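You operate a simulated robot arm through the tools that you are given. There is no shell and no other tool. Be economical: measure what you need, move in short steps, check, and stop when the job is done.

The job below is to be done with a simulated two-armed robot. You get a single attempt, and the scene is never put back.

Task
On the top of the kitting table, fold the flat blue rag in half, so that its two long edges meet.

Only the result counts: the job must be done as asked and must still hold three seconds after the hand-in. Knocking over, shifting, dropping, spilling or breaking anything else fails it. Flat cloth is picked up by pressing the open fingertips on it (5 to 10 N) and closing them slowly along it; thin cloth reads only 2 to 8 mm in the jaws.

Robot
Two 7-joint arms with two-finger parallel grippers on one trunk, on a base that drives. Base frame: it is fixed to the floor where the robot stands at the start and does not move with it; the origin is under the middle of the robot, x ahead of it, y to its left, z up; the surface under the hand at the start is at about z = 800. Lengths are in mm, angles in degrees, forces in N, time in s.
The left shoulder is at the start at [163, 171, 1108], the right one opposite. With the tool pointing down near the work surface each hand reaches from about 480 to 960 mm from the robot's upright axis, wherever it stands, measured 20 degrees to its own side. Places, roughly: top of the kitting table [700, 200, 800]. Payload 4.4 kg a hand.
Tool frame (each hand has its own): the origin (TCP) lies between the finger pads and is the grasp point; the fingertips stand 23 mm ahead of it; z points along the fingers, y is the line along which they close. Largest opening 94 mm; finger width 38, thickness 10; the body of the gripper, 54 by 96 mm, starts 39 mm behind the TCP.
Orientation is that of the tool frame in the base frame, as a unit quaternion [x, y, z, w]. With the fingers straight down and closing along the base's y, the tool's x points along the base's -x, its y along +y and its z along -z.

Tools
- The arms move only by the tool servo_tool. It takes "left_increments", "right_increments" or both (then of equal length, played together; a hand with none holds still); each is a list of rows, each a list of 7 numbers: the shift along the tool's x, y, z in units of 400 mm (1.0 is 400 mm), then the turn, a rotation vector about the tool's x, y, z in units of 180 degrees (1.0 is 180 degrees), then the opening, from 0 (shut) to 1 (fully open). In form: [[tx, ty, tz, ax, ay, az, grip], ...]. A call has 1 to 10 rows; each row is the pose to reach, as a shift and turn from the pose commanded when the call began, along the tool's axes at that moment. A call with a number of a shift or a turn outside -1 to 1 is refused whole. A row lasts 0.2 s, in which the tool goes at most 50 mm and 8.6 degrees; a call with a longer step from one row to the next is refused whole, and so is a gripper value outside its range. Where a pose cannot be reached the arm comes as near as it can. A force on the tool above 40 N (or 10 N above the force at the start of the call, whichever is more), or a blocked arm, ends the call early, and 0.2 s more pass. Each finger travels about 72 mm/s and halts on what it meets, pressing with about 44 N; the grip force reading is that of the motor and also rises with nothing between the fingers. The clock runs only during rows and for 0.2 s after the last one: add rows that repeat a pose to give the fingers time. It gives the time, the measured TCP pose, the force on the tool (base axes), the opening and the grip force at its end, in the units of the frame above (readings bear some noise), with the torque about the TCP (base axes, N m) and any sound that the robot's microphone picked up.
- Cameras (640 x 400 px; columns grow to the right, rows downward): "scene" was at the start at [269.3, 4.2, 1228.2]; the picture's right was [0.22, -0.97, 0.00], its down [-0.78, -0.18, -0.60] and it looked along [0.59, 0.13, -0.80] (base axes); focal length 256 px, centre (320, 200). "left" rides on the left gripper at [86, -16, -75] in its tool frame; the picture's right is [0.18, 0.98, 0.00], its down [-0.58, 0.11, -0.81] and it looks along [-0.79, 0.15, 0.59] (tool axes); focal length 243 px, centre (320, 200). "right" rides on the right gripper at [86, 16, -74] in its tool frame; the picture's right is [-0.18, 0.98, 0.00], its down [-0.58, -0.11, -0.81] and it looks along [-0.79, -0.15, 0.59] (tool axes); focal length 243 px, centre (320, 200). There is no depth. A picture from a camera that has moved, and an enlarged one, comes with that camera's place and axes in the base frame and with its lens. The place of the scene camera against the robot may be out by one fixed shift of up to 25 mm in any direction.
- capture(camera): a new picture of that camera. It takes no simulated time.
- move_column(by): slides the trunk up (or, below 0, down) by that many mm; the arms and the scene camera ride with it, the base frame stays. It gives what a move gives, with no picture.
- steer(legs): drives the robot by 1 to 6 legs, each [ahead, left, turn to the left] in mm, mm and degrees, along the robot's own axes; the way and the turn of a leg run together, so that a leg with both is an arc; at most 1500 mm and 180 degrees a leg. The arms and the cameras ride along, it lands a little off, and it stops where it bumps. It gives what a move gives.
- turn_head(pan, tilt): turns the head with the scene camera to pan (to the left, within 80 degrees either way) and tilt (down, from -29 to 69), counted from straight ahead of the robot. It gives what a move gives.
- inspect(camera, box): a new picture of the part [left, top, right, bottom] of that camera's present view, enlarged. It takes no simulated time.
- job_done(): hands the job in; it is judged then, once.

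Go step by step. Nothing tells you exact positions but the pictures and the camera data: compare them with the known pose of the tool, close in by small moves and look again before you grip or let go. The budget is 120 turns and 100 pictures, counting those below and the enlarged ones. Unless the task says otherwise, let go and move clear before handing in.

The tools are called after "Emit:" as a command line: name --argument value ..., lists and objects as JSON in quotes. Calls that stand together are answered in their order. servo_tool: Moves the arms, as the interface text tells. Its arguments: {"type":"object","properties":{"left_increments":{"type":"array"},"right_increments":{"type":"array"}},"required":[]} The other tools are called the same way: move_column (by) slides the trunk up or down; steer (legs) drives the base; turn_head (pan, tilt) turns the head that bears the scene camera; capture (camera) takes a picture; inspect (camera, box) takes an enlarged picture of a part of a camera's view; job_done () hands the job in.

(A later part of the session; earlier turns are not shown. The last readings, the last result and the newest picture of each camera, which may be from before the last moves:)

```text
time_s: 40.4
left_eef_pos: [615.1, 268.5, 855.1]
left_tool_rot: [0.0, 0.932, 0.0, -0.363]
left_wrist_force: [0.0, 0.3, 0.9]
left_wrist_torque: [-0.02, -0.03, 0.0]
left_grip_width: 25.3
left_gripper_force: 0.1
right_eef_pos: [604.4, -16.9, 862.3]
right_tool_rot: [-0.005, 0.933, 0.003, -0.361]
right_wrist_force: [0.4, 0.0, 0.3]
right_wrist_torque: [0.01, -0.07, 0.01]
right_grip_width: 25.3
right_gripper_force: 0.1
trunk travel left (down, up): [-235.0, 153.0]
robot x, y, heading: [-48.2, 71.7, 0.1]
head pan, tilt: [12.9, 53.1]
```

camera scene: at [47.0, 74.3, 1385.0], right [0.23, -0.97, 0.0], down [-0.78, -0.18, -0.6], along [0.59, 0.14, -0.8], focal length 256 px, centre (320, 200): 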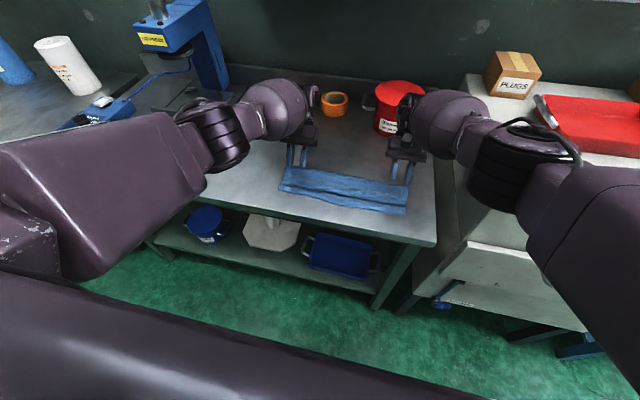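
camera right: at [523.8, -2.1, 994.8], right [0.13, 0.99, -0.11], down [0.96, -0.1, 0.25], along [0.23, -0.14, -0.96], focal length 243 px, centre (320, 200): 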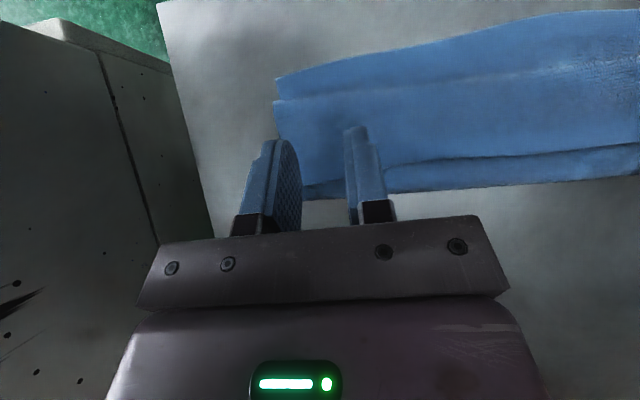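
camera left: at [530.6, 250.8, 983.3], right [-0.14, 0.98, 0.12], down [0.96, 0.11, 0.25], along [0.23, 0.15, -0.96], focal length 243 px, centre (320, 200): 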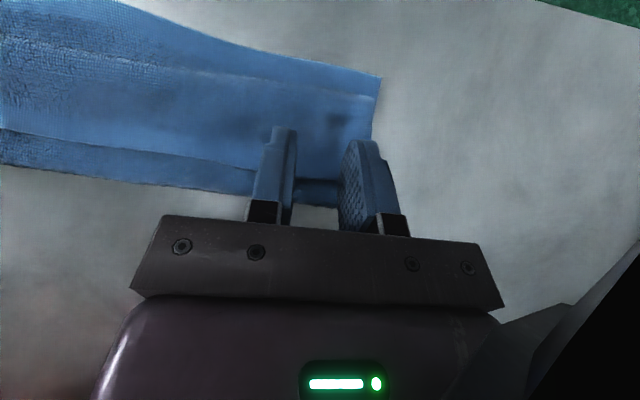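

Both hands came down nearer to the table as the trunk leaned; they're still clear. I slide them back over the hem.

Emit:
servo_tool --left_increments '[[0.034, 0, 0.012, 0, 0, 0, 0.27], [0.085, 0, 0.047, 0, 0, 0, 0.27], [0.1365, 0, 0.0915, 0, 0, 0, 0.27], [0.1365, 0, 0.0915, 0, 0, 0, 0.27]]' --right_increments '[[0.03, 0, 0.012, 0, 0, 0, 0.27], [0.07, 0, 0.047, 0, 0, 0, 0.27], [0.11, 0, 0.084, 0, 0, 0, 0.27], [0.11, 0, 0.084, 0, 0, 0, 0.27]]'

Emit:
capture --camera "left"

Emit:
capture --camera "right"

```text
time_s: 41.4
left_eef_pos: [611.1, 266.1, 841.3]
left_tool_rot: [-0.001, 0.932, -0.001, -0.363]
left_wrist_force: [0.5, -0.3, 0.7]
left_wrist_torque: [-0.02, 0.0, 0.01]
left_grip_width: 25.7
left_gripper_force: 0.0
left hand out of reach, approached as far as the arm can: row 1, 2, 3, 4
right_eef_pos: [601.0, -21.6, 847.8]
right_tool_rot: [-0.004, 0.932, 0.003, -0.362]
right_wrist_force: [0.2, 0.5, -0.2]
right_wrist_torque: [0.01, -0.01, 0.01]
right_grip_width: 25.4
right_gripper_force: 0.1
right hand out of reach, approached as far as the arm can: row 1, 2, 3, 4
trunk travel left (down, up): [-235.0, 153.0]
robot x, y, heading: [-53.2, 69.7, 0.1]
head pan, tilt: [12.9, 53.1]
```

```text
30 pictures are left
camera left: at [597.9, 248.4, 954.5], right [-0.14, 0.98, 0.12], down [0.97, 0.11, 0.2], along [0.18, 0.15, -0.97], focal length 243 px, centre (320, 200)
```

left: 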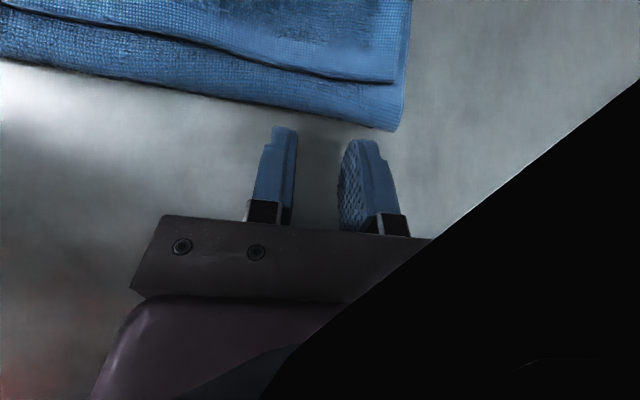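

```text
29 pictures are left
camera right: at [586.0, -7.3, 961.4], right [0.13, 0.98, -0.12], down [0.97, -0.1, 0.2], along [0.18, -0.14, -0.97], focal length 243 px, centre (320, 200)
```

right: 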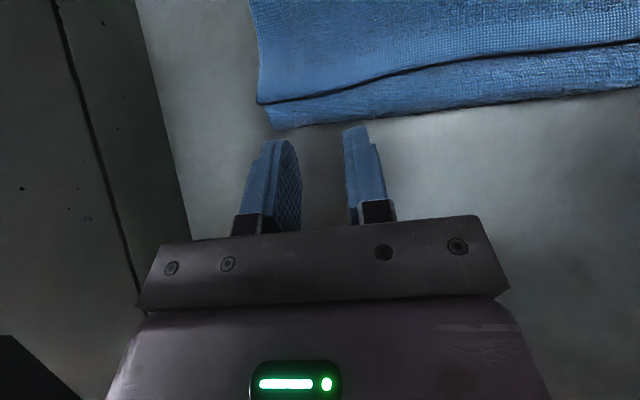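

These poses are at the wrist's limit because the hands are now too close to the robot. I lift and straighten the hands, back the robot off by 100 mm, and lower the trunk again before tilting.

Emit:
servo_tool --left_increments '[[0.045, 0, -0.049, 0, -0.04, 0, 0.27], [0.09, 0, -0.098, 0, -0.08, 0, 0.27], [0.135, 0, -0.147, 0, -0.12, 0, 0.27], [0.135, 0, -0.147, 0, -0.12, 0, 0.27]]' --right_increments '[[0.045, 0, -0.049, 0, -0.04, 0, 0.27], [0.09, 0, -0.098, 0, -0.08, 0, 0.27], [0.135, 0, -0.147, 0, -0.12, 0, 0.27], [0.135, 0, -0.147, 0, -0.12, 0, 0.27]]'

Emit:
steer --legs '[[-100, 0, 0]]'

```text
time_s: 42.4
left_eef_pos: [692.4, 259.9, 893.8]
left_tool_rot: [-0.001, 0.983, -0.002, -0.182]
left_wrist_force: [-0.7, -0.3, -0.2]
left_wrist_torque: [0.0, 0.02, 0.02]
left_grip_width: 25.3
left_gripper_force: 0.0
left hand out of reach, approached as far as the arm can: row 1, 2, 3, 4
right_eef_pos: [685.5, -14.4, 917.7]
right_tool_rot: [-0.005, 0.983, 0.004, -0.181]
right_wrist_force: [0.1, 0.2, 0.0]
right_wrist_torque: [-0.01, -0.03, 0.01]
right_grip_width: 25.4
right_gripper_force: 0.0
right hand out of reach, approached as far as the arm can: row 1, 2, 3, 4
trunk travel left (down, up): [-235.0, 153.0]
robot x, y, heading: [-47.5, 68.9, 0.3]
head pan, tilt: [12.9, 53.1]
```

```text
time_s: 43.5
left_eef_pos: [590.4, 259.7, 895.4]
left_tool_rot: [-0.002, 0.983, -0.001, -0.182]
left_wrist_force: [0.5, -0.2, 0.2]
left_wrist_torque: [-0.01, 0.0, 0.0]
left_grip_width: 25.2
left_gripper_force: 0.0
right_eef_pos: [583.0, -14.0, 918.9]
right_tool_rot: [-0.004, 0.984, 0.005, -0.181]
right_wrist_force: [-0.1, 0.6, 0.5]
right_wrist_torque: [0.03, -0.05, -0.02]
right_grip_width: 25.4
right_gripper_force: 0.0
trunk travel left (down, up): [-235.0, 153.0]
robot x, y, heading: [-148.7, 63.6, -0.0]
head pan, tilt: [12.9, 53.1]
```

I check the hands respond normally here by lifting 60 mm, then lower the trunk.

Emit:
servo_tool --left_increments '[[0.027, 0, -0.07, 0, 0, 0, 0.27], [0.054, 0, -0.14, 0, 0, 0, 0.27], [0.054, 0, -0.14, 0, 0, 0, 0.27]]' --right_increments '[[0.027, 0, -0.07, 0, 0, 0, 0.27], [0.054, 0, -0.14, 0, 0, 0, 0.27], [0.054, 0, -0.14, 0, 0, 0, 0.27]]'

Emit:
move_column --by -70

```text
time_s: 44.3
left_eef_pos: [604.9, 257.8, 952.2]
left_tool_rot: [-0.002, 0.983, 0.0, -0.183]
left_wrist_force: [0.6, -0.6, -0.2]
left_wrist_torque: [0.01, -0.01, -0.02]
left_grip_width: 25.5
left_gripper_force: 0.1
left hand out of reach, approached as far as the arm can: row 1, 2, 3
right_eef_pos: [596.0, -13.7, 976.8]
right_tool_rot: [-0.003, 0.983, 0.004, -0.182]
right_wrist_force: [-1.4, -0.7, 0.0]
right_wrist_torque: [0.04, -0.01, 0.0]
right_grip_width: 25.6
right_gripper_force: 0.0
right hand out of reach, approached as far as the arm can: row 1, 2, 3
trunk travel left (down, up): [-235.0, 153.0]
robot x, y, heading: [-151.4, 69.3, -0.1]
head pan, tilt: [12.9, 53.1]
```

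```text
time_s: 45.1
left_eef_pos: [599.0, 259.1, 828.8]
left_tool_rot: [-0.001, 0.969, -0.001, -0.246]
left_wrist_force: [2.2, -1.8, 8.2]
left_wrist_torque: [0.04, -0.1, 0.08]
left_grip_width: 25.5
left_gripper_force: 0.0
right_eef_pos: [590.2, -12.8, 842.9]
right_tool_rot: [-0.003, 0.97, 0.004, -0.243]
right_wrist_force: [0.2, -0.2, -0.3]
right_wrist_torque: [-0.02, 0.01, -0.01]
right_grip_width: 25.5
right_gripper_force: 0.0
trunk travel left (down, up): [-185.0, 203.0]
robot x, y, heading: [-156.0, 72.3, 0.3]
head pan, tilt: [12.9, 53.1]
stopped: the force on the tool passed its limit at 149 N (the readings are from after the stop); the commanded pose is now the measured one
```

Lowering the trunk also leans it forward, so the left tips touched the table. I lift the hands right away and look.

Emit:
servo_tool --left_increments '[[0.02, 0, -0.036, 0, 0, 0, 0.27], [0.045, 0, -0.085, 0, 0, 0, 0.27], [0.0716, 0, -0.132, 0, 0, 0, 0.27], [0.0716, 0, -0.132, 0, 0, 0, 0.27]]' --right_increments '[[0.02, 0, -0.036, 0, 0, 0, 0.27], [0.04, 0, -0.075, 0, 0, 0, 0.27], [0.055, 0, -0.1, 0, 0, 0, 0.27], [0.055, 0, -0.1, 0, 0, 0, 0.27]]'

Emit:
capture --camera "scene"

```text
time_s: 46.1
left_eef_pos: [615.5, 258.9, 884.8]
left_tool_rot: [-0.001, 0.969, 0.001, -0.248]
left_wrist_force: [1.2, -0.4, 0.9]
left_wrist_torque: [0.0, -0.01, 0.03]
left_grip_width: 25.6
left_gripper_force: 0.1
left hand out of reach, approached as far as the arm can: row 1, 2, 3, 4
right_eef_pos: [601.4, -8.9, 884.3]
right_tool_rot: [-0.004, 0.969, 0.003, -0.246]
right_wrist_force: [-0.1, 0.3, -0.2]
right_wrist_torque: [0.01, 0.0, 0.02]
right_grip_width: 25.5
right_gripper_force: 0.1
right hand out of reach, approached as far as the arm can: row 1, 2, 3, 4
trunk travel left (down, up): [-185.0, 203.0]
robot x, y, heading: [-150.6, 70.3, 0.3]
head pan, tilt: [12.9, 53.1]
```

```text
28 pictures are left
camera scene: at [57.3, 74.1, 1299.0], right [0.23, -0.97, 0.0], down [-0.78, -0.18, -0.6], along [0.58, 0.14, -0.8], focal length 256 px, centre (320, 200)
```

scene: 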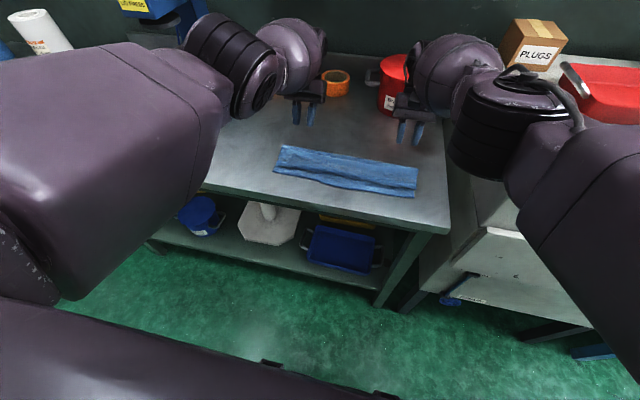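

The arms are cramped with the trunk raised. I straighten the hands to nearly vertical, lift them, and bring the trunk back to its starting height.

Emit:
servo_tool --left_increments '[[0.0, 0, -0.02, 0, -0.04, 0, 0.27], [0.0, 0, -0.05, 0, -0.08, 0, 0.27], [0.0, 0, -0.1, 0, -0.12, 0, 0.27], [0.0, 0, -0.15, 0, -0.15, 0, 0.27], [0.0, 0, -0.2, 0, -0.16, 0, 0.27], [0.0, 0, -0.2, 0, -0.16, 0, 0.27]]' --right_increments '[[0.0, 0, -0.02, 0, -0.04, 0, 0.27], [0.0, 0, -0.05, 0, -0.08, 0, 0.27], [0.0, 0, -0.1, 0, -0.12, 0, 0.27], [0.0, 0, -0.15, 0, -0.15, 0, 0.27], [0.0, 0, -0.2, 0, -0.16, 0, 0.27], [0.0, 0, -0.2, 0, -0.16, 0, 0.27]]'

```text
time_s: 47.5
left_eef_pos: [706.3, 255.1, 948.2]
left_tool_rot: [0.0, 1.0, 0.0, 0.001]
left_wrist_force: [0.4, -0.5, -0.3]
left_wrist_torque: [0.01, 0.03, 0.0]
left_grip_width: 25.4
left_gripper_force: 0.0
left hand out of reach, approached as far as the arm can: row 1, 2, 3, 4, 5, 6
right_eef_pos: [693.7, -6.4, 953.5]
right_tool_rot: [-0.003, 1.0, 0.004, 0.004]
right_wrist_force: [0.5, 0.0, -0.4]
right_wrist_torque: [-0.01, -0.03, 0.03]
right_grip_width: 25.6
right_gripper_force: 0.1
right hand out of reach, approached as far as the arm can: row 1, 2, 3, 4, 5, 6
trunk travel left (down, up): [-185.0, 203.0]
robot x, y, heading: [-150.0, 68.2, 0.4]
head pan, tilt: [12.9, 53.1]
```

The arms seem stuck at a joint limit. I try drawing the hands back toward the robot at a higher height to free them.

Emit:
servo_tool --left_increments '[[0.06, 0, -0.03, 0, 0, 0, 0.27], [0.12, 0, -0.06, 0, 0, 0, 0.27], [0.18, 0, -0.09, 0, 0, 0, 0.27], [0.24, 0, -0.12, 0, 0, 0, 0.27], [0.3, 0, -0.15, 0, 0, 0, 0.27], [0.3, 0, -0.15, 0, 0, 0, 0.27]]' --right_increments '[[0.06, 0, -0.03, 0, 0, 0, 0.27], [0.12, 0, -0.06, 0, 0, 0, 0.27], [0.18, 0, -0.09, 0, 0, 0, 0.27], [0.24, 0, -0.12, 0, 0, 0, 0.27], [0.3, 0, -0.15, 0, 0, 0, 0.27], [0.3, 0, -0.15, 0, 0, 0, 0.27]]'

Emit:
capture --camera "scene"

```text
time_s: 48.9
left_eef_pos: [709.1, 245.2, 991.5]
left_tool_rot: [-0.002, 1.0, 0.001, 0.0]
left_wrist_force: [0.3, -0.4, 0.5]
left_wrist_torque: [0.01, 0.02, -0.01]
left_grip_width: 25.5
left_gripper_force: 0.0
left hand out of reach, approached as far as the arm can: row 1, 2, 3, 4, 5, 6
right_eef_pos: [574.4, -9.6, 1012.7]
right_tool_rot: [-0.002, 1.0, 0.005, 0.004]
right_wrist_force: [-0.1, 0.6, 0.0]
right_wrist_torque: [0.0, 0.03, 0.02]
right_grip_width: 25.2
right_gripper_force: 0.0
right hand out of reach, approached as far as the arm can: row 1
trunk travel left (down, up): [-185.0, 203.0]
robot x, y, heading: [-150.7, 69.1, 0.6]
head pan, tilt: [12.9, 53.1]
```

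```text
27 pictures are left
camera scene: at [57.4, 73.9, 1299.0], right [0.23, -0.97, 0.0], down [-0.78, -0.18, -0.6], along [0.58, 0.14, -0.8], focal length 256 px, centre (320, 200)
```

scene: 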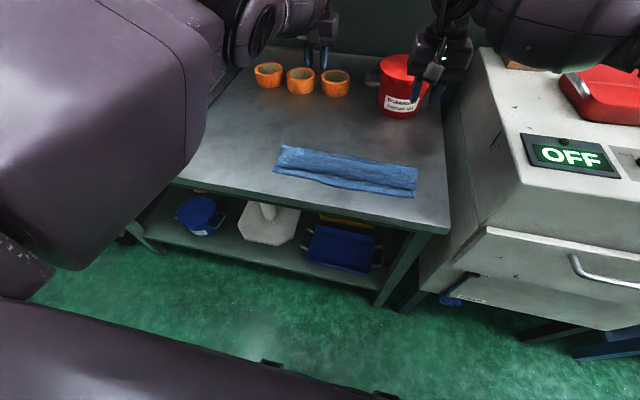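

The right arm is free. For the left arm I try moving outward and up.

Emit:
servo_tool --left_increments '[[0.02, 0.06, -0.05, 0, 0, 0, 0.27], [0.04, 0.12, -0.1, 0, 0, 0, 0.27], [0.06, 0.18, -0.15, 0, 0, 0, 0.27], [0.1, 0.24, -0.2, 0, 0, 0, 0.27], [0.16, 0.3, -0.25, 0, 0, 0, 0.27], [0.22, 0.33, -0.28, 0, 0, 0, 0.27], [0.28, 0.33, -0.28, 0, 0, 0, 0.27], [0.34, 0.33, -0.28, 0, 0, 0, 0.27], [0.34, 0.33, -0.28, 0, 0, 0, 0.27]]'

```text
time_s: 50.9
left_eef_pos: [702.8, 389.4, 1118.1]
left_tool_rot: [-0.002, 1.0, -0.001, 0.003]
left_wrist_force: [1.5, -0.9, -1.9]
left_wrist_torque: [0.04, -0.02, 0.02]
left_grip_width: 25.4
left_gripper_force: 0.0
left hand out of reach, approached as far as the arm can: row 1, 2, 3, 4, 5, 6, 7, 8, 9
right_eef_pos: [574.3, -7.9, 1015.6]
right_tool_rot: [-0.003, 1.0, 0.005, 0.005]
right_wrist_force: [0.4, -1.2, -0.4]
right_wrist_torque: [0.01, 0.04, 0.0]
right_grip_width: 25.3
right_gripper_force: 0.1
trunk travel left (down, up): [-185.0, 203.0]
robot x, y, heading: [-149.0, 71.5, 0.5]
head pan, tilt: [12.9, 53.1]
```

The left hand moves in y and z but not back in x, so its wrist is at a limit. I tilt it forward while drawing back.

Emit:
servo_tool --left_increments '[[0.0, 0, 0, 0, -0.045, 0, 0.27], [0.0, 0, 0, 0, -0.09, 0, 0.27], [0.02, 0, 0, 0, -0.135, 0, 0.27], [0.06, 0, 0, 0, -0.18, 0, 0.27], [0.12, 0, 0.0, 0, -0.22, 0, 0.27], [0.18, 0, 0.0, 0, -0.22, 0, 0.27], [0.25, 0, 0.0, 0, -0.22, 0, 0.27], [0.32, 0, 0.0, 0, -0.22, 0, 0.27], [0.32, 0, 0.0, 0, -0.22, 0, 0.27]]'

Emit:
capture --camera "scene"

```text
time_s: 52.9
left_eef_pos: [806.9, 412.4, 1121.6]
left_tool_rot: [-0.001, 0.94, 0.001, 0.34]
left_wrist_force: [0.5, 0.5, 0.5]
left_wrist_torque: [0.0, 0.0, 0.01]
left_grip_width: 25.4
left_gripper_force: 0.0
left hand out of reach, approached as far as the arm can: row 1, 2, 3, 4, 5, 6, 7, 8, 9
right_eef_pos: [573.7, -9.0, 1014.4]
right_tool_rot: [-0.003, 1.0, 0.005, 0.005]
right_wrist_force: [0.3, -0.1, -0.2]
right_wrist_torque: [0.0, -0.02, -0.07]
right_grip_width: 25.1
right_gripper_force: 0.1
trunk travel left (down, up): [-185.0, 203.0]
robot x, y, heading: [-148.8, 66.6, 0.3]
head pan, tilt: [12.9, 53.1]
```

```text
26 pictures are left
camera scene: at [57.0, 74.1, 1299.2], right [0.23, -0.97, 0.0], down [-0.78, -0.18, -0.6], along [0.59, 0.14, -0.8], focal length 256 px, centre (320, 200)
```

scene: 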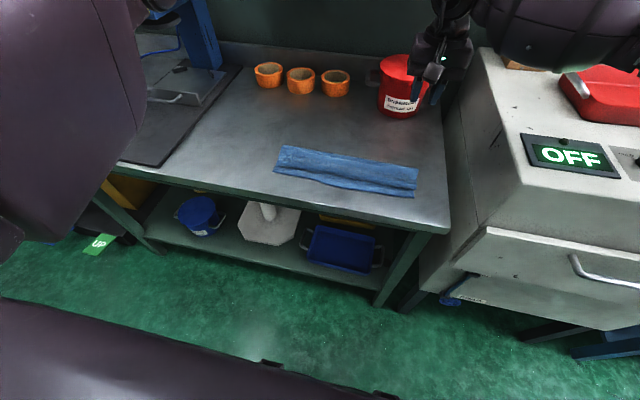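

The trunk leans back when raised, which is what over-extended the arms. I lower it to its original height; the hands are high and clear of everything.

Emit:
move_column --by -60

Emit:
servo_tool --left_increments '[[0.05, 0, -0.03, 0, 0.03, 0, 0.27], [0.1, -0.03, -0.06, 0, 0.07, 0, 0.27], [0.15, -0.06, -0.09, 0, 0.11, 0, 0.27], [0.2, -0.09, -0.12, 0, 0.15, 0, 0.27], [0.25, -0.12, -0.15, 0, 0.19, 0, 0.27], [0.3, -0.15, -0.18, 0, 0.22, 0, 0.27], [0.3, -0.15, -0.18, 0, 0.22, 0, 0.27]]'

Emit:
capture --camera "scene"

```text
time_s: 53.9
left_eef_pos: [825.7, 413.3, 899.2]
left_tool_rot: [-0.001, 0.969, 0.0, 0.248]
left_wrist_force: [-0.7, 0.3, 0.3]
left_wrist_torque: [0.04, -0.02, 0.01]
left_grip_width: 25.3
left_gripper_force: 0.1
right_eef_pos: [572.8, -7.8, 958.8]
right_tool_rot: [-0.002, 1.0, 0.005, 0.007]
right_wrist_force: [-0.2, -0.5, 0.3]
right_wrist_torque: [0.02, -0.01, -0.01]
right_grip_width: 25.3
right_gripper_force: 0.2
trunk travel left (down, up): [-125.0, 263.0]
robot x, y, heading: [-149.4, 72.0, 0.2]
head pan, tilt: [12.9, 53.1]
```

```text
time_s: 55.5
left_eef_pos: [725.7, 354.1, 894.9]
left_tool_rot: [0.0, 0.995, 0.0, -0.099]
left_wrist_force: [0.5, -0.6, -0.5]
left_wrist_torque: [-0.01, 0.01, 0.03]
left_grip_width: 25.2
left_gripper_force: 0.0
left hand out of reach, approached as far as the arm can: row 1, 2, 3, 4, 5, 6, 7
right_eef_pos: [573.1, -8.8, 953.4]
right_tool_rot: [-0.003, 1.0, 0.006, 0.004]
right_wrist_force: [-0.4, 0.5, -0.4]
right_wrist_torque: [0.02, 0.02, 0.02]
right_grip_width: 25.5
right_gripper_force: 0.1
trunk travel left (down, up): [-125.0, 263.0]
robot x, y, heading: [-151.8, 70.0, 0.3]
head pan, tilt: [12.9, 53.1]
```

```text
25 pictures are left
camera scene: at [117.7, 74.4, 1228.8], right [0.23, -0.97, 0.0], down [-0.78, -0.18, -0.6], along [0.59, 0.14, -0.8], focal length 256 px, centre (320, 200)
```

scene: 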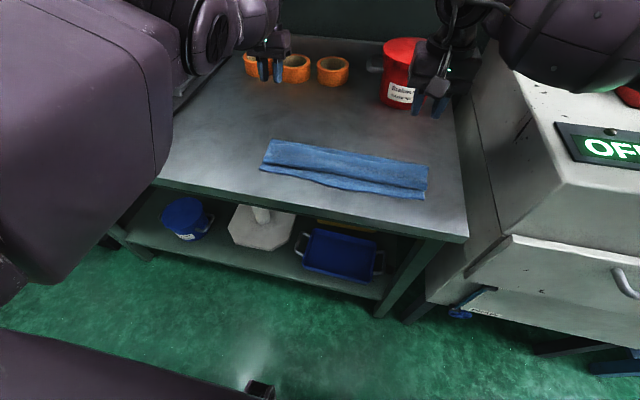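

The left arm is still caught in an awkward posture. I try turning the hand about its finger axis while drawing it up and back, to swing the elbow outward.

Emit:
servo_tool --left_increments '[[0.03, 0, -0.05, 0, 0, 0.045, 0.27], [0.06, 0, -0.1, 0, 0, 0.09, 0.27], [0.1, 0, -0.15, 0, 0, 0.135, 0.27], [0.15, 0, -0.2, 0, 0, 0.18, 0.27], [0.2, 0, -0.25, 0, 0, 0.225, 0.27], [0.25, 0, -0.3, 0, 0, 0.27, 0.27], [0.3, 0, -0.3, 0, 0, 0.27, 0.27], [0.35, 0, -0.3, 0, 0, 0.27, 0.27], [0.35, 0, -0.3, 0, 0, 0.27, 0.27]]'

```text
time_s: 57.5
left_eef_pos: [725.2, 362.3, 1045.8]
left_tool_rot: [0.409, 0.907, -0.04, -0.09]
left_wrist_force: [0.3, 0.7, -0.9]
left_wrist_torque: [-0.01, 0.02, -0.01]
left_grip_width: 25.2
left_gripper_force: 0.1
left hand out of reach, approached as far as the arm can: row 1, 2, 3, 4, 5, 6, 7, 8, 9
right_eef_pos: [573.4, -8.7, 953.1]
right_tool_rot: [-0.003, 1.0, 0.005, 0.005]
right_wrist_force: [-0.4, -0.1, -0.3]
right_wrist_torque: [-0.03, 0.0, -0.02]
right_grip_width: 25.6
right_gripper_force: 0.0
trunk travel left (down, up): [-125.0, 263.0]
robot x, y, heading: [-150.9, 66.4, 0.1]
head pan, tilt: [12.9, 53.1]
```

Still held in x. I try one long command straight to the arm's natural starting posture relative to the robot.

Emit:
servo_tool --left_increments '[[0.074, -0.051, 0.033, 0, 0, -0.027, 0.27], [0.148, -0.102, 0.066, 0, 0, -0.054, 0.27], [0.222, -0.153, 0.099, 0, 0, -0.081, 0.27], [0.296, -0.204, 0.132, 0, 0, -0.108, 0.27], [0.37, -0.255, 0.165, 0, 0, -0.135, 0.27], [0.444, -0.306, 0.198, 0, 0, -0.162, 0.27], [0.518, -0.357, 0.231, 0, 0, -0.189, 0.27], [0.592, -0.408, 0.264, 0, 0, -0.216, 0.27], [0.666, -0.459, 0.297, 0, 0, -0.243, 0.27], [0.74, -0.51, 0.33, 0, 0, -0.27, 0.27]]'

```text
time_s: 59.7
left_eef_pos: [676.6, 583.7, 975.3]
left_tool_rot: [-0.002, 0.995, 0.0, -0.098]
left_wrist_force: [0.4, 0.5, -0.3]
left_wrist_torque: [-0.02, 0.04, 0.04]
left_grip_width: 25.7
left_gripper_force: 0.1
left hand out of reach, approached as far as the arm can: row 1, 2, 3, 4, 5, 6, 7, 8, 9, 10
right_eef_pos: [573.2, -7.4, 953.4]
right_tool_rot: [-0.002, 1.0, 0.004, 0.004]
right_wrist_force: [0.1, 0.1, 0.0]
right_wrist_torque: [-0.01, -0.02, -0.03]
right_grip_width: 25.2
right_gripper_force: 0.1
trunk travel left (down, up): [-125.0, 263.0]
robot x, y, heading: [-147.4, 66.9, -0.0]
head pan, tilt: [12.9, 53.1]
```

The arm simply swings at constant length, so its elbow is straight. The elbow sits to the outside, so sweeping the hand inward should make it bend; I try that, well above everything.

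Emit:
servo_tool --left_increments '[[0.01, -0.107, -0.01, 0, 0, 0, 0.27], [0.02, -0.213, -0.02, 0, 0, 0, 0.27], [0.03, -0.32, -0.03, 0, 0, 0, 0.27], [0.04, -0.427, -0.04, 0, 0, 0, 0.27], [0.05, -0.533, -0.05, 0, 0, 0, 0.27], [0.06, -0.64, -0.06, 0, 0, 0, 0.27], [0.07, -0.747, -0.07, 0, 0, 0, 0.27], [0.08, -0.853, -0.08, 0, 0, 0, 0.27], [0.09, -0.96, -0.09, 0, 0, 0, 0.27], [0.1, -0.96, -0.1, 0, 0, 0, 0.27]]'

Emit:
capture --camera "scene"

```text
time_s: 61.9
left_eef_pos: [718.3, 178.0, 1027.9]
left_tool_rot: [-0.001, 0.995, 0.0, -0.099]
left_wrist_force: [-0.6, -0.1, 0.0]
left_wrist_torque: [0.0, 0.03, 0.0]
left_grip_width: 25.3
left_gripper_force: 0.0
left hand out of reach, approached as far as the arm can: row 1, 2, 3, 4, 5, 6, 7, 8, 9, 10
right_eef_pos: [573.0, -7.7, 953.7]
right_tool_rot: [-0.003, 1.0, 0.005, 0.004]
right_wrist_force: [-0.7, -0.9, 0.7]
right_wrist_torque: [0.0, 0.01, -0.01]
right_grip_width: 25.3
right_gripper_force: 0.0
trunk travel left (down, up): [-125.0, 263.0]
robot x, y, heading: [-152.4, 72.8, 0.3]
head pan, tilt: [12.9, 53.1]
```

```text
24 pictures are left
camera scene: at [117.6, 74.8, 1228.9], right [0.23, -0.97, 0.0], down [-0.78, -0.18, -0.6], along [0.59, 0.14, -0.8], focal length 256 px, centre (320, 200)
```

scene: 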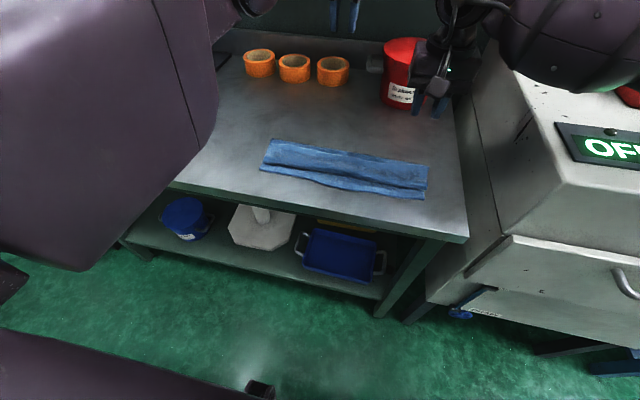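

No bend yet. I try the downward direction, stopping well above the table.

Emit:
servo_tool --left_increments '[[0.01, 0.05, 0.05, 0, 0, 0, 0.27], [0.02, 0.1, 0.1, 0, 0, 0, 0.27], [0.03, 0.15, 0.15, 0, 0, 0, 0.27], [0.04, 0.2, 0.2, 0, 0, 0, 0.27], [0.06, 0.2, 0.26, 0, 0, 0, 0.27], [0.1, 0.2, 0.3, 0, 0, 0, 0.27], [0.15, 0.2, 0.3, 0, 0, 0, 0.27], [0.2, 0.2, 0.3, 0, 0, 0, 0.27], [0.25, 0.2, 0.3, 0, 0, 0, 0.27], [0.3, 0.2, 0.3, 0, 0, 0, 0.27]]'

```text
time_s: 64.1
left_eef_pos: [727.8, 252.9, 915.9]
left_tool_rot: [-0.001, 0.995, 0.0, -0.099]
left_wrist_force: [0.4, -0.1, 0.5]
left_wrist_torque: [0.02, 0.04, 0.02]
left_grip_width: 25.0
left_gripper_force: 0.1
left hand out of reach, approached as far as the arm can: row 1, 2, 3, 4, 5, 6, 7, 8, 9, 10
right_eef_pos: [574.2, -8.5, 954.4]
right_tool_rot: [-0.003, 1.0, 0.006, 0.004]
right_wrist_force: [0.3, -0.1, 0.2]
right_wrist_torque: [0.01, -0.01, 0.02]
right_grip_width: 25.6
right_gripper_force: 0.0
trunk travel left (down, up): [-125.0, 263.0]
robot x, y, heading: [-151.6, 67.7, -0.1]
head pan, tilt: [12.9, 53.1]
```

I try one more route for the left arm, mirroring the move that freed the right one: further inward, hand vertical, then back and up.

Emit:
servo_tool --left_increments '[[0.0, -0.09, -0.03, 0, -0.02, 0, 0.27], [0.0, -0.18, -0.06, 0, -0.04, 0, 0.27], [0.0, -0.27, -0.09, 0, -0.06, 0, 0.27], [0.0, -0.3, -0.09, 0, -0.06, 0, 0.27], [0.06, -0.3, -0.12, 0, -0.06, 0, 0.27], [0.12, -0.3, -0.15, 0, -0.06, 0, 0.27], [0.18, -0.3, -0.18, 0, -0.06, 0, 0.27], [0.24, -0.3, -0.21, 0, -0.06, 0, 0.27], [0.3, -0.3, -0.24, 0, -0.06, 0, 0.27], [0.36, -0.3, -0.27, 0, -0.06, 0, 0.27]]'

```text
time_s: 66.3
left_eef_pos: [727.3, 99.9, 1052.4]
left_tool_rot: [-0.001, 1.0, 0.0, -0.004]
left_wrist_force: [0.6, -0.1, -0.5]
left_wrist_torque: [0.02, -0.03, -0.02]
left_grip_width: 25.3
left_gripper_force: 0.0
left hand out of reach, approached as far as the arm can: row 1, 2, 3, 4, 5, 6, 7, 8, 9, 10
right_eef_pos: [572.6, -8.5, 954.6]
right_tool_rot: [-0.002, 1.0, 0.005, 0.005]
right_wrist_force: [0.0, -0.7, -0.5]
right_wrist_torque: [0.02, 0.01, -0.02]
right_grip_width: 25.5
right_gripper_force: 0.1
trunk travel left (down, up): [-125.0, 263.0]
robot x, y, heading: [-151.6, 71.5, 0.4]
head pan, tilt: [12.9, 53.1]
```

I see what happened: the unreachable commands piled up, so the left hand's commanded pose is now far behind the robot. A gentle touch-stop on the bare table resets it to the measured pose, so I lower the left hand onto the free table area left of the bucket.

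Emit:
servo_tool --left_increments '[[0, 0.1, 0.05, 0, 0, 0, 0.27], [0, 0.2, 0.1, 0, 0, 0, 0.27], [0, 0.28, 0.17, 0, 0, 0, 0.27], [0, 0.28, 0.24, 0, 0, 0, 0.27], [0, 0.28, 0.31, 0, 0, 0, 0.27], [0, 0.28, 0.37, 0, 0, 0, 0.27], [0, 0.28, 0.42, 0, 0, 0, 0.27], [0, 0.28, 0.46, 0, 0, 0, 0.27]]'

Emit:
capture --camera "scene"

```text
time_s: 68.1
left_eef_pos: [748.2, 208.3, 867.3]
left_tool_rot: [-0.001, 1.0, -0.001, -0.005]
left_wrist_force: [0.2, 0.5, 1.3]
left_wrist_torque: [0.01, -0.04, 0.0]
left_grip_width: 25.6
left_gripper_force: 0.0
left hand out of reach, approached as far as the arm can: row 1, 2, 3, 4, 5, 6, 7, 8
right_eef_pos: [573.2, -8.6, 953.2]
right_tool_rot: [-0.003, 1.0, 0.005, 0.005]
right_wrist_force: [0.4, 0.3, 0.0]
right_wrist_torque: [0.02, -0.02, 0.0]
right_grip_width: 25.4
right_gripper_force: 0.0
trunk travel left (down, up): [-125.0, 263.0]
robot x, y, heading: [-151.4, 70.0, 0.4]
head pan, tilt: [12.9, 53.1]
```

```text
23 pictures are left
camera scene: at [118.2, 74.4, 1228.6], right [0.23, -0.97, 0.0], down [-0.78, -0.18, -0.6], along [0.58, 0.14, -0.8], focal length 256 px, centre (320, 200)
```

scene: 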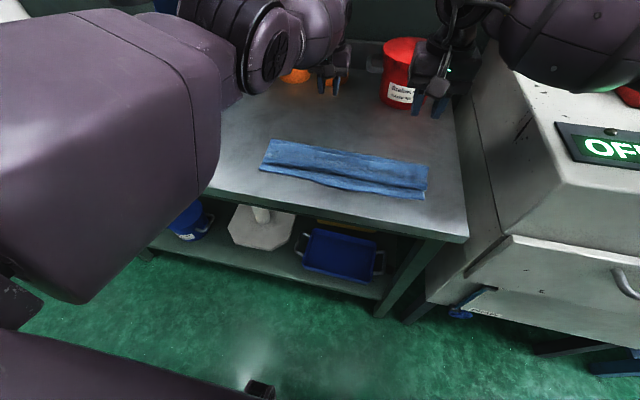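

It follows in height; about 40 mm remain to the table.

Emit:
servo_tool --left_increments '[[0, 0, 0.04, 0, 0, 0, 0.27], [0, 0, 0.08, 0, 0, 0, 0.27], [0, 0, 0.1, 0, 0, 0, 0.27], [0, 0, 0.115, 0, 0, 0, 0.27], [0, 0, 0.13, 0, 0, 0, 0.27], [0, 0, 0.145, 0, 0, 0, 0.27], [0, 0, 0.16, 0, 0, 0, 0.27], [0, 0, 0.175, 0, 0, 0, 0.27]]'

```text
time_s: 69.8
left_eef_pos: [742.0, 210.8, 823.1]
left_tool_rot: [0.0, 1.0, 0.0, 0.007]
left_wrist_force: [-16.2, 1.5, 32.8]
left_wrist_torque: [0.13, 0.92, 0.15]
left_grip_width: 25.2
left_gripper_force: 0.1
left hand out of reach, approached as far as the arm can: row 3, 4, 5, 6, 7, 8
right_eef_pos: [570.2, -7.5, 956.9]
right_tool_rot: [-0.003, 1.0, 0.005, 0.008]
right_wrist_force: [-0.5, 0.2, 0.3]
right_wrist_torque: [0.03, 0.0, 0.0]
right_grip_width: 25.4
right_gripper_force: 0.1
trunk travel left (down, up): [-125.0, 263.0]
robot x, y, heading: [-151.5, 67.4, 0.2]
head pan, tilt: [12.9, 53.1]
stopped in row 8 (left hand): the force on the tool passed its limit at 55 N (the readings are from after the stop); the commanded pose is now the measured one
```

The reset worked, and it also confirms the table surface at z≈800. Now I lift the left hand and bring it back near the cloth.

Emit:
servo_tool --left_increments '[[0, 0, -0.06, 0, 0, 0, 0.27], [0.02, 0.03, -0.14, 0, 0, 0, 0.27], [0.1, 0.07, -0.2, 0, 0, 0, 0.27], [0.2, 0.11, -0.24, 0, 0, 0, 0.27], [0.3, 0.15, -0.26, 0, 0, 0, 0.27], [0.36, 0.17, -0.26, 0, 0, 0, 0.27], [0.36, 0.17, -0.26, 0, 0, 0, 0.27]]'

Emit:
capture --camera "scene"

```text
time_s: 71.5
left_eef_pos: [759.8, 255.1, 901.2]
left_tool_rot: [-0.001, 1.0, 0.001, 0.002]
left_wrist_force: [-0.2, 0.7, 0.2]
left_wrist_torque: [0.04, -0.01, -0.01]
left_grip_width: 25.4
left_gripper_force: 0.1
left hand out of reach, approached as far as the arm can: row 1, 2, 3, 4, 5, 6, 7
right_eef_pos: [573.9, -7.4, 953.8]
right_tool_rot: [-0.002, 1.0, 0.006, 0.004]
right_wrist_force: [-0.7, -0.4, 1.3]
right_wrist_torque: [0.01, -0.01, 0.02]
right_grip_width: 25.6
right_gripper_force: 0.1
trunk travel left (down, up): [-125.0, 263.0]
robot x, y, heading: [-150.0, 69.2, 0.4]
head pan, tilt: [12.9, 53.1]
```

```text
22 pictures are left
camera scene: at [118.0, 74.4, 1228.8], right [0.23, -0.97, 0.0], down [-0.78, -0.18, -0.6], along [0.59, 0.14, -0.8], focal length 256 px, centre (320, 200)
```

scene: 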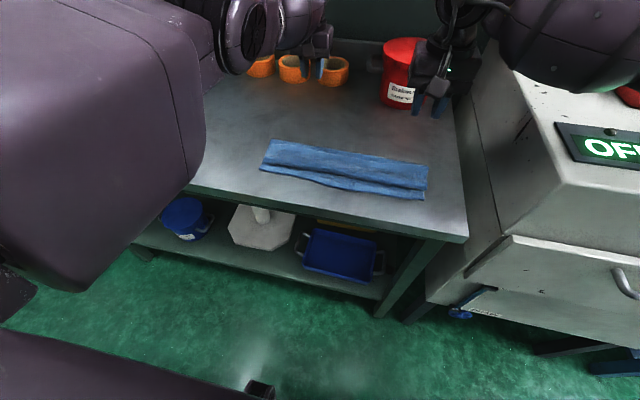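

The left arm is still caught. The robot's right arm is free, so I make one more try with the left by rolling the hand sideways, high above the table.

Emit:
servo_tool --left_increments '[[0, 0, -0.1, 0.045, 0, 0, 0.27], [0, 0, -0.2, 0.09, 0, 0, 0.27], [0, 0, -0.3, 0.135, 0, 0, 0.27], [0, 0, -0.4, 0.18, 0, 0, 0.27], [0, 0, -0.4, 0.225, 0, 0, 0.27], [0, 0, -0.4, 0.27, 0, 0, 0.27], [0, 0, -0.4, 0.31, 0, 0, 0.27], [0, 0, -0.4, 0.35, 0, 0, 0.27], [0, 0, -0.4, 0.39, 0, 0, 0.27], [0, 0, -0.4, 0.39, 0, 0, 0.27]]'

```text
time_s: 73.7
left_eef_pos: [757.9, 258.2, 1067.3]
left_tool_rot: [0.001, 0.818, -0.576, 0.002]
left_wrist_force: [1.0, 0.2, 0.6]
left_wrist_torque: [0.01, 0.01, -0.04]
left_grip_width: 25.0
left_gripper_force: 0.0
left hand out of reach, approached as far as the arm can: row 1, 2
right_eef_pos: [573.7, -7.3, 953.7]
right_tool_rot: [-0.003, 1.0, 0.005, 0.004]
right_wrist_force: [0.1, -0.8, 0.0]
right_wrist_torque: [0.02, -0.04, -0.02]
right_grip_width: 25.2
right_gripper_force: 0.1
trunk travel left (down, up): [-125.0, 263.0]
robot x, y, heading: [-152.5, 67.3, 0.1]
head pan, tilt: [12.9, 53.1]
```

The left arm is free again. I draw it back with the hand rolled and then start unrolling.

Emit:
servo_tool --left_increments '[[0.1, 0, 0, 0, 0, 0, 0.27], [0.2, 0, 0, 0, 0, 0, 0.27], [0.3, 0, 0, 0, 0, 0, 0.27], [0.4, 0, 0, 0, 0, 0, 0.27], [0.4, 0, 0, -0.045, 0, 0, 0.27], [0.4, 0, 0, -0.09, 0, 0, 0.27], [0.4, 0, 0, -0.135, 0, 0, 0.27], [0.4, 0, 0, -0.18, 0, 0, 0.27], [0.4, 0, 0, -0.225, 0, 0, 0.27], [0.4, 0, 0, -0.27, 0, 0, 0.27]]'

Emit:
servo_tool --left_increments '[[0, 0, 0, -0.045, 0, 0, 0.27], [0, 0, 0, -0.09, 0, 0, 0.27], [0, 0, 0, -0.12, 0, 0, 0.27], [0, 0, 0, -0.12, 0, 0, 0.27]]'

```text
time_s: 75.8
left_eef_pos: [597.8, 257.2, 1067.6]
left_tool_rot: [0.0, 0.982, -0.187, 0.003]
left_wrist_force: [-0.2, 0.1, 0.7]
left_wrist_torque: [0.0, -0.01, 0.04]
left_grip_width: 25.4
left_gripper_force: 0.1
right_eef_pos: [574.2, -8.6, 954.5]
right_tool_rot: [-0.003, 1.0, 0.005, 0.004]
right_wrist_force: [0.3, 0.5, 0.0]
right_wrist_torque: [0.02, -0.04, 0.03]
right_grip_width: 25.1
right_gripper_force: 0.1
trunk travel left (down, up): [-125.0, 263.0]
robot x, y, heading: [-150.7, 67.7, 0.1]
head pan, tilt: [12.9, 53.1]
```

```text
time_s: 76.8
left_eef_pos: [598.5, 256.2, 1066.7]
left_tool_rot: [0.0, 1.0, 0.001, 0.003]
left_wrist_force: [0.5, -0.5, 0.6]
left_wrist_torque: [0.04, 0.02, -0.03]
left_grip_width: 25.5
left_gripper_force: 0.1
right_eef_pos: [573.2, -8.6, 953.0]
right_tool_rot: [-0.003, 1.0, 0.005, 0.005]
right_wrist_force: [0.3, -0.7, -0.4]
right_wrist_torque: [-0.04, -0.02, 0.02]
right_grip_width: 25.4
right_gripper_force: 0.1
trunk travel left (down, up): [-125.0, 263.0]
robot x, y, heading: [-149.8, 74.0, -0.2]
head pan, tilt: [12.9, 53.1]
```

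Both hands are vertical and free. Now I go to hover over the hem with a moderate 30° backward tilt.

Emit:
servo_tool --left_increments '[[0.018, 0.006, 0.0935, 0, 0.0333, 0, 0.27], [0.036, 0.012, 0.187, 0, 0.0667, 0, 0.27], [0.054, 0.018, 0.2805, 0, 0.1, 0, 0.27], [0.072, 0.024, 0.374, 0, 0.1333, 0, 0.27], [0.09, 0.03, 0.4675, 0, 0.1667, 0, 0.27], [0.09, 0.03, 0.4675, 0, 0.1667, 0, 0.27]]' --right_increments '[[0.0055, -0.005, 0.0365, 0, 0.0333, 0, 0.27], [0.011, -0.01, 0.073, 0, 0.0667, 0, 0.27], [0.0165, -0.015, 0.1095, 0, 0.1, 0, 0.27], [0.022, -0.02, 0.146, 0, 0.1333, 0, 0.27], [0.0275, -0.025, 0.1825, 0, 0.1667, 0, 0.27], [0.0275, -0.025, 0.1825, 0, 0.1667, 0, 0.27]]'

Emit:
capture --camera "left"

Emit:
capture --camera "right"

```text
time_s: 78.2
left_eef_pos: [561.5, 268.6, 880.3]
left_tool_rot: [-0.001, 0.967, -0.001, -0.256]
left_wrist_force: [0.0, -0.3, 0.4]
left_wrist_torque: [0.0, 0.0, 0.02]
left_grip_width: 25.3
left_gripper_force: 0.0
right_eef_pos: [562.7, -17.0, 883.8]
right_tool_rot: [-0.003, 0.967, 0.003, -0.255]
right_wrist_force: [-0.1, -0.2, 0.1]
right_wrist_torque: [0.03, -0.01, 0.01]
right_grip_width: 25.4
right_gripper_force: 0.0
trunk travel left (down, up): [-125.0, 263.0]
robot x, y, heading: [-150.8, 70.7, 0.2]
head pan, tilt: [12.9, 53.1]
```

```text
21 pictures are left
camera left: at [523.4, 251.3, 988.1], right [-0.16, 0.98, 0.09], down [0.9, 0.11, 0.41], along [0.4, 0.15, -0.91], focal length 243 px, centre (320, 200)
```

left: 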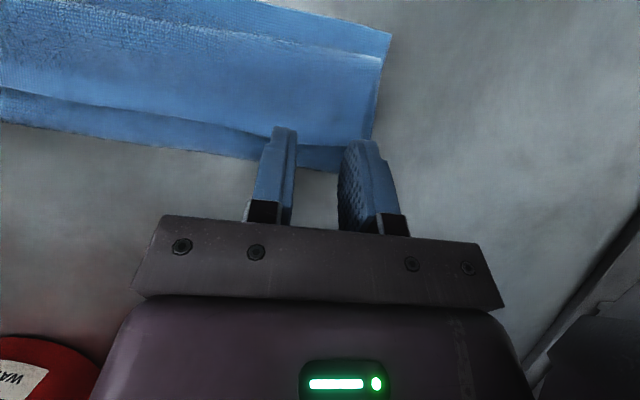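

```text
20 pictures are left
camera right: at [523.0, -4.2, 990.7], right [0.15, 0.98, -0.08], down [0.9, -0.11, 0.41], along [0.4, -0.14, -0.91], focal length 243 px, centre (320, 200)
```

right: 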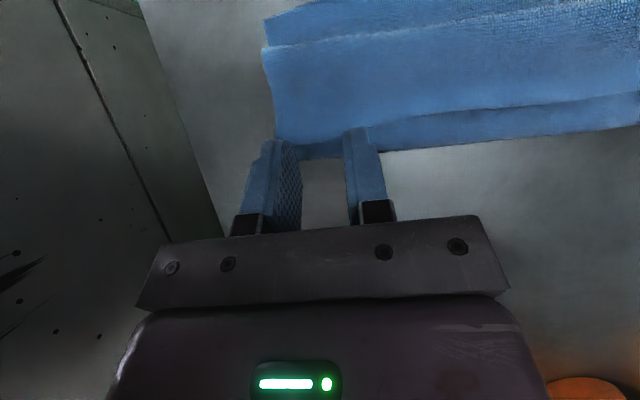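

The hem is at x≈557. I lower to just above it, overlapping by 10 mm and shifting slightly inward from the corners.

Emit:
servo_tool --left_increments '[[-0.008, -0.015, 0.028, 0, 0, 0, 0.27], [-0.016, -0.015, 0.056, 0, 0, 0, 0.27], [-0.024, -0.015, 0.084, 0, 0, 0, 0.27], [-0.024, -0.015, 0.084, 0, 0, 0, 0.27]]' --right_increments '[[-0.009, 0.02, 0.031, 0, 0, 0, 0.27], [-0.018, 0.02, 0.062, 0, 0, 0, 0.27], [-0.027, 0.02, 0.094, 0, 0, 0, 0.27], [-0.027, 0.02, 0.094, 0, 0, 0, 0.27]]'

Emit:
inspect --camera "left" --box '[200, 60, 440, 210]'

Emit:
inspect --camera "right" --box '[200, 60, 440, 210]'

```text
time_s: 79.2
left_eef_pos: [553.9, 264.0, 845.1]
left_tool_rot: [-0.002, 0.967, -0.001, -0.256]
left_wrist_force: [0.5, -0.3, -0.3]
left_wrist_torque: [-0.01, 0.01, -0.02]
left_grip_width: 25.6
left_gripper_force: 0.0
right_eef_pos: [555.0, -8.2, 842.8]
right_tool_rot: [-0.004, 0.967, 0.004, -0.254]
right_wrist_force: [0.6, -0.7, 0.1]
right_wrist_torque: [-0.01, -0.02, -0.01]
right_grip_width: 25.6
right_gripper_force: 0.0
trunk travel left (down, up): [-125.0, 263.0]
robot x, y, heading: [-153.5, 66.8, 0.2]
head pan, tilt: [12.9, 53.1]
```

```text
2.67 times, centred on (320, 135) of left
camera zoom: at [515.5, 246.1, 952.6], right [-0.16, 0.98, 0.09], down [0.9, 0.11, 0.41], along [0.4, 0.15, -0.91], focal length 647 px, centre (320, 373)
```

zoom: 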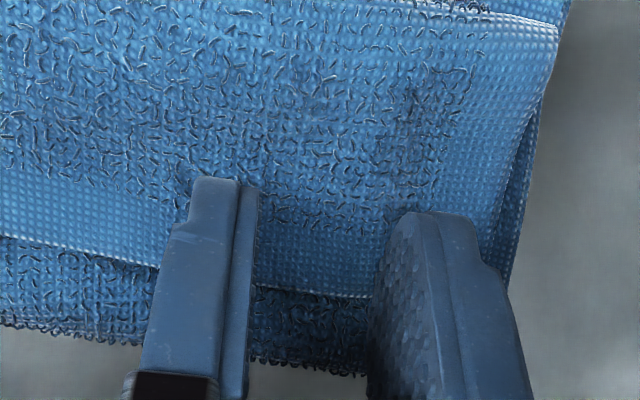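

```text
2.67 times, centred on (320, 135) of right
camera zoom: at [515.0, 5.4, 950.6], right [0.16, 0.98, -0.08], down [0.9, -0.11, 0.41], along [0.4, -0.14, -0.91], focal length 647 px, centre (320, 373)
```

zoom: 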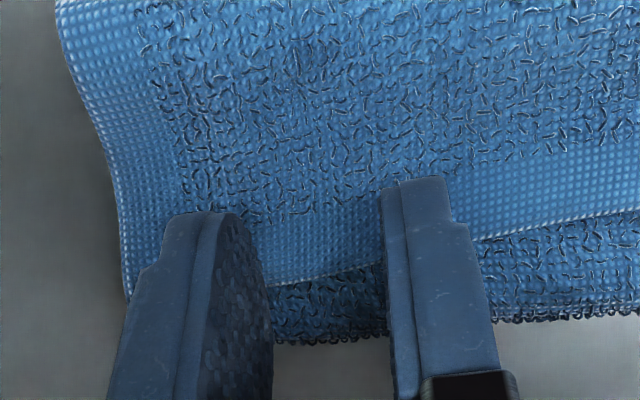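

Alignment is good. I press down gently with 4 mm more overlap.

Emit:
servo_tool --left_increments '[[0, 0, 0.012, 0, 0, 0, 0.27], [0, 0, 0.02, 0, 0, 0, 0.27], [0, 0, 0.02, 0, 0, 0, 0.27]]' --right_increments '[[0.0045, 0, 0.01, 0, 0, 0, 0.27], [0.0045, 0, 0.017, 0, 0, 0, 0.27], [0.0045, 0, 0.017, 0, 0, 0, 0.27]]'

```text
time_s: 80.0
left_eef_pos: [551.4, 263.2, 838.1]
left_tool_rot: [-0.001, 0.967, 0.0, -0.256]
left_wrist_force: [0.3, 0.0, 1.5]
left_wrist_torque: [-0.01, -0.03, 0.0]
left_grip_width: 25.2
left_gripper_force: 0.1
right_eef_pos: [548.2, -9.6, 837.4]
right_tool_rot: [-0.004, 0.967, 0.004, -0.255]
right_wrist_force: [0.3, 0.4, 2.2]
right_wrist_torque: [-0.03, -0.05, 0.0]
right_grip_width: 25.5
right_gripper_force: 0.1
trunk travel left (down, up): [-125.0, 263.0]
robot x, y, heading: [-153.3, 66.6, 0.2]
head pan, tilt: [12.9, 53.1]
```

Light contact so far. I press 2 mm more and close slowly, keeping the force low so that only the top layer is caught.

Emit:
servo_tool --left_increments '[[-0.0025, 0, 0.0043, 0, 0, 0, 0.27], [-0.0025, -0.003, 0.0043, 0, 0, 0, 0.23], [-0.0025, -0.006, 0.0043, 0, 0, 0, 0.19], [-0.0025, -0.009, 0.0043, 0, 0, 0, 0.15], [-0.0025, -0.012, 0.0043, 0, 0, 0, 0.11], [-0.0025, -0.015, 0.0043, 0, 0, 0, 0.07], [-0.0025, -0.018, 0.0043, 0, 0, 0, 0.03], [-0.0025, -0.018, 0.0043, 0, 0, 0, 0], [-0.0025, -0.018, 0.0043, 0, 0, 0, 0], [-0.0025, -0.018, 0.0043, 0, 0, 0, 0]]' --right_increments '[[-0.0025, 0, 0.0043, 0, 0, 0, 0.27], [-0.0025, 0.003, 0.0043, 0, 0, 0, 0.23], [-0.0025, 0.006, 0.0043, 0, 0, 0, 0.19], [-0.0025, 0.009, 0.0043, 0, 0, 0, 0.15], [-0.0025, 0.012, 0.0043, 0, 0, 0, 0.11], [-0.0025, 0.015, 0.0043, 0, 0, 0, 0.07], [-0.0025, 0.018, 0.0043, 0, 0, 0, 0.03], [-0.0025, 0.018, 0.0043, 0, 0, 0, 0], [-0.0025, 0.018, 0.0043, 0, 0, 0, 0], [-0.0025, 0.018, 0.0043, 0, 0, 0, 0]]'

Emit:
inspect --camera "left" --box '[200, 60, 440, 210]'

Emit:
inspect --camera "right" --box '[200, 60, 440, 210]'

```text
time_s: 82.2
left_eef_pos: [549.4, 255.8, 836.9]
left_tool_rot: [0.0, 0.967, 0.0, -0.256]
left_wrist_force: [0.6, 0.6, 3.4]
left_wrist_torque: [0.01, -0.01, -0.02]
left_grip_width: 3.3
left_gripper_force: 43.8
right_eef_pos: [549.2, -2.5, 836.0]
right_tool_rot: [-0.003, 0.967, 0.005, -0.255]
right_wrist_force: [0.7, 0.5, 2.6]
right_wrist_torque: [0.0, 0.04, 0.01]
right_grip_width: 2.4
right_gripper_force: 44.1
trunk travel left (down, up): [-125.0, 263.0]
robot x, y, heading: [-151.9, 69.3, 0.2]
head pan, tilt: [12.9, 53.1]
```

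```text
2.67 times, centred on (320, 135) of left
camera zoom: at [512.1, 237.7, 943.6], right [-0.16, 0.98, 0.09], down [0.9, 0.11, 0.41], along [0.4, 0.15, -0.91], focal length 647 px, centre (320, 373)
```

zoom: 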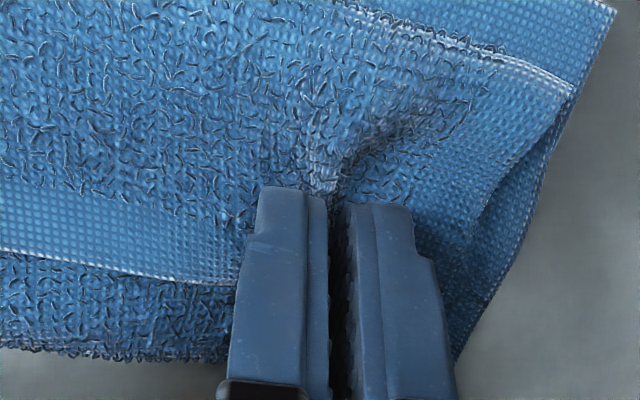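

```text
2.67 times, centred on (320, 135) of right
camera zoom: at [510.1, 11.3, 943.7], right [0.15, 0.98, -0.08], down [0.9, -0.11, 0.41], along [0.4, -0.14, -0.91], focal length 647 px, centre (320, 373)
```

zoom: 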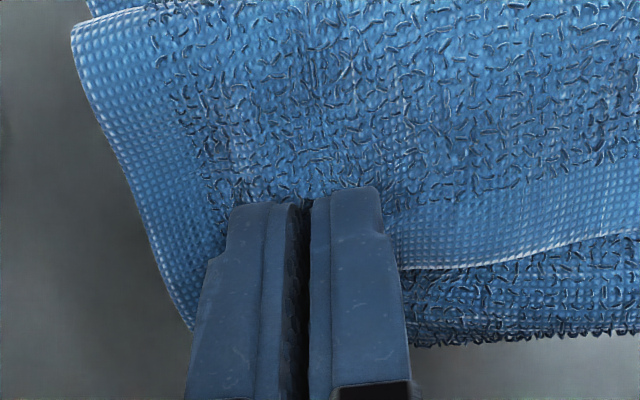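

Both jaws hold the hem flap. I raise it to nearly vertical above the intended fold line at x≈598, rotating forward as I go.

Emit:
servo_tool --left_increments '[[0.02, 0, -0.036, 0, 0, 0, 0], [0.041, 0, -0.072, 0, 0, 0, 0], [0.041, 0, -0.13, 0, -0.03, 0, 0], [0.0405, 0, -0.187, 0, -0.055, 0, 0], [0.022, 0.006, -0.235, 0, -0.085, 0, 0], [0.0065, 0.012, -0.2785, 0, -0.111, 0, 0], [0.0065, 0.012, -0.2785, 0, -0.111, 0, 0], [0.0065, 0.012, -0.2785, 0, -0.111, 0, 0]]' --right_increments '[[0.02, 0, -0.036, 0, 0, 0, 0], [0.041, 0, -0.072, 0, 0, 0, 0], [0.041, 0, -0.13, 0, -0.03, 0, 0], [0.0405, 0, -0.187, 0, -0.055, 0, 0], [0.022, -0.006, -0.235, 0, -0.085, 0, 0], [0.0065, -0.012, -0.2785, 0, -0.111, 0, 0], [0.0065, -0.012, -0.2785, 0, -0.111, 0, 0], [0.0065, -0.012, -0.2785, 0, -0.111, 0, 0]]'

Emit:
capture --camera "scene"

```text
time_s: 84.0
left_eef_pos: [602.2, 260.9, 933.8]
left_tool_rot: [-0.001, 0.996, 0.0, -0.085]
left_wrist_force: [-0.4, -0.3, -0.5]
left_wrist_torque: [0.03, -0.02, -0.01]
left_grip_width: 3.0
left_gripper_force: 43.9
right_eef_pos: [603.3, -7.3, 932.2]
right_tool_rot: [-0.003, 0.997, 0.004, -0.083]
right_wrist_force: [0.8, 0.7, -0.3]
right_wrist_torque: [0.04, 0.03, 0.01]
right_grip_width: 2.5
right_gripper_force: 44.1
trunk travel left (down, up): [-125.0, 263.0]
robot x, y, heading: [-151.1, 68.7, 0.2]
head pan, tilt: [12.9, 53.1]
```

```text
15 pictures are left
camera scene: at [118.0, 74.3, 1228.8], right [0.23, -0.97, 0.0], down [-0.78, -0.18, -0.6], along [0.59, 0.14, -0.8], focal length 256 px, centre (320, 200)
```

scene: 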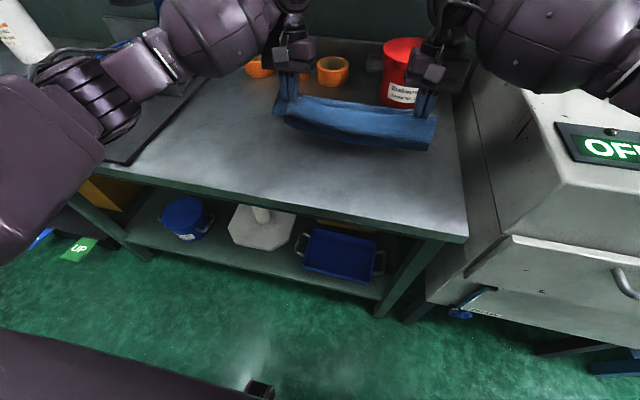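

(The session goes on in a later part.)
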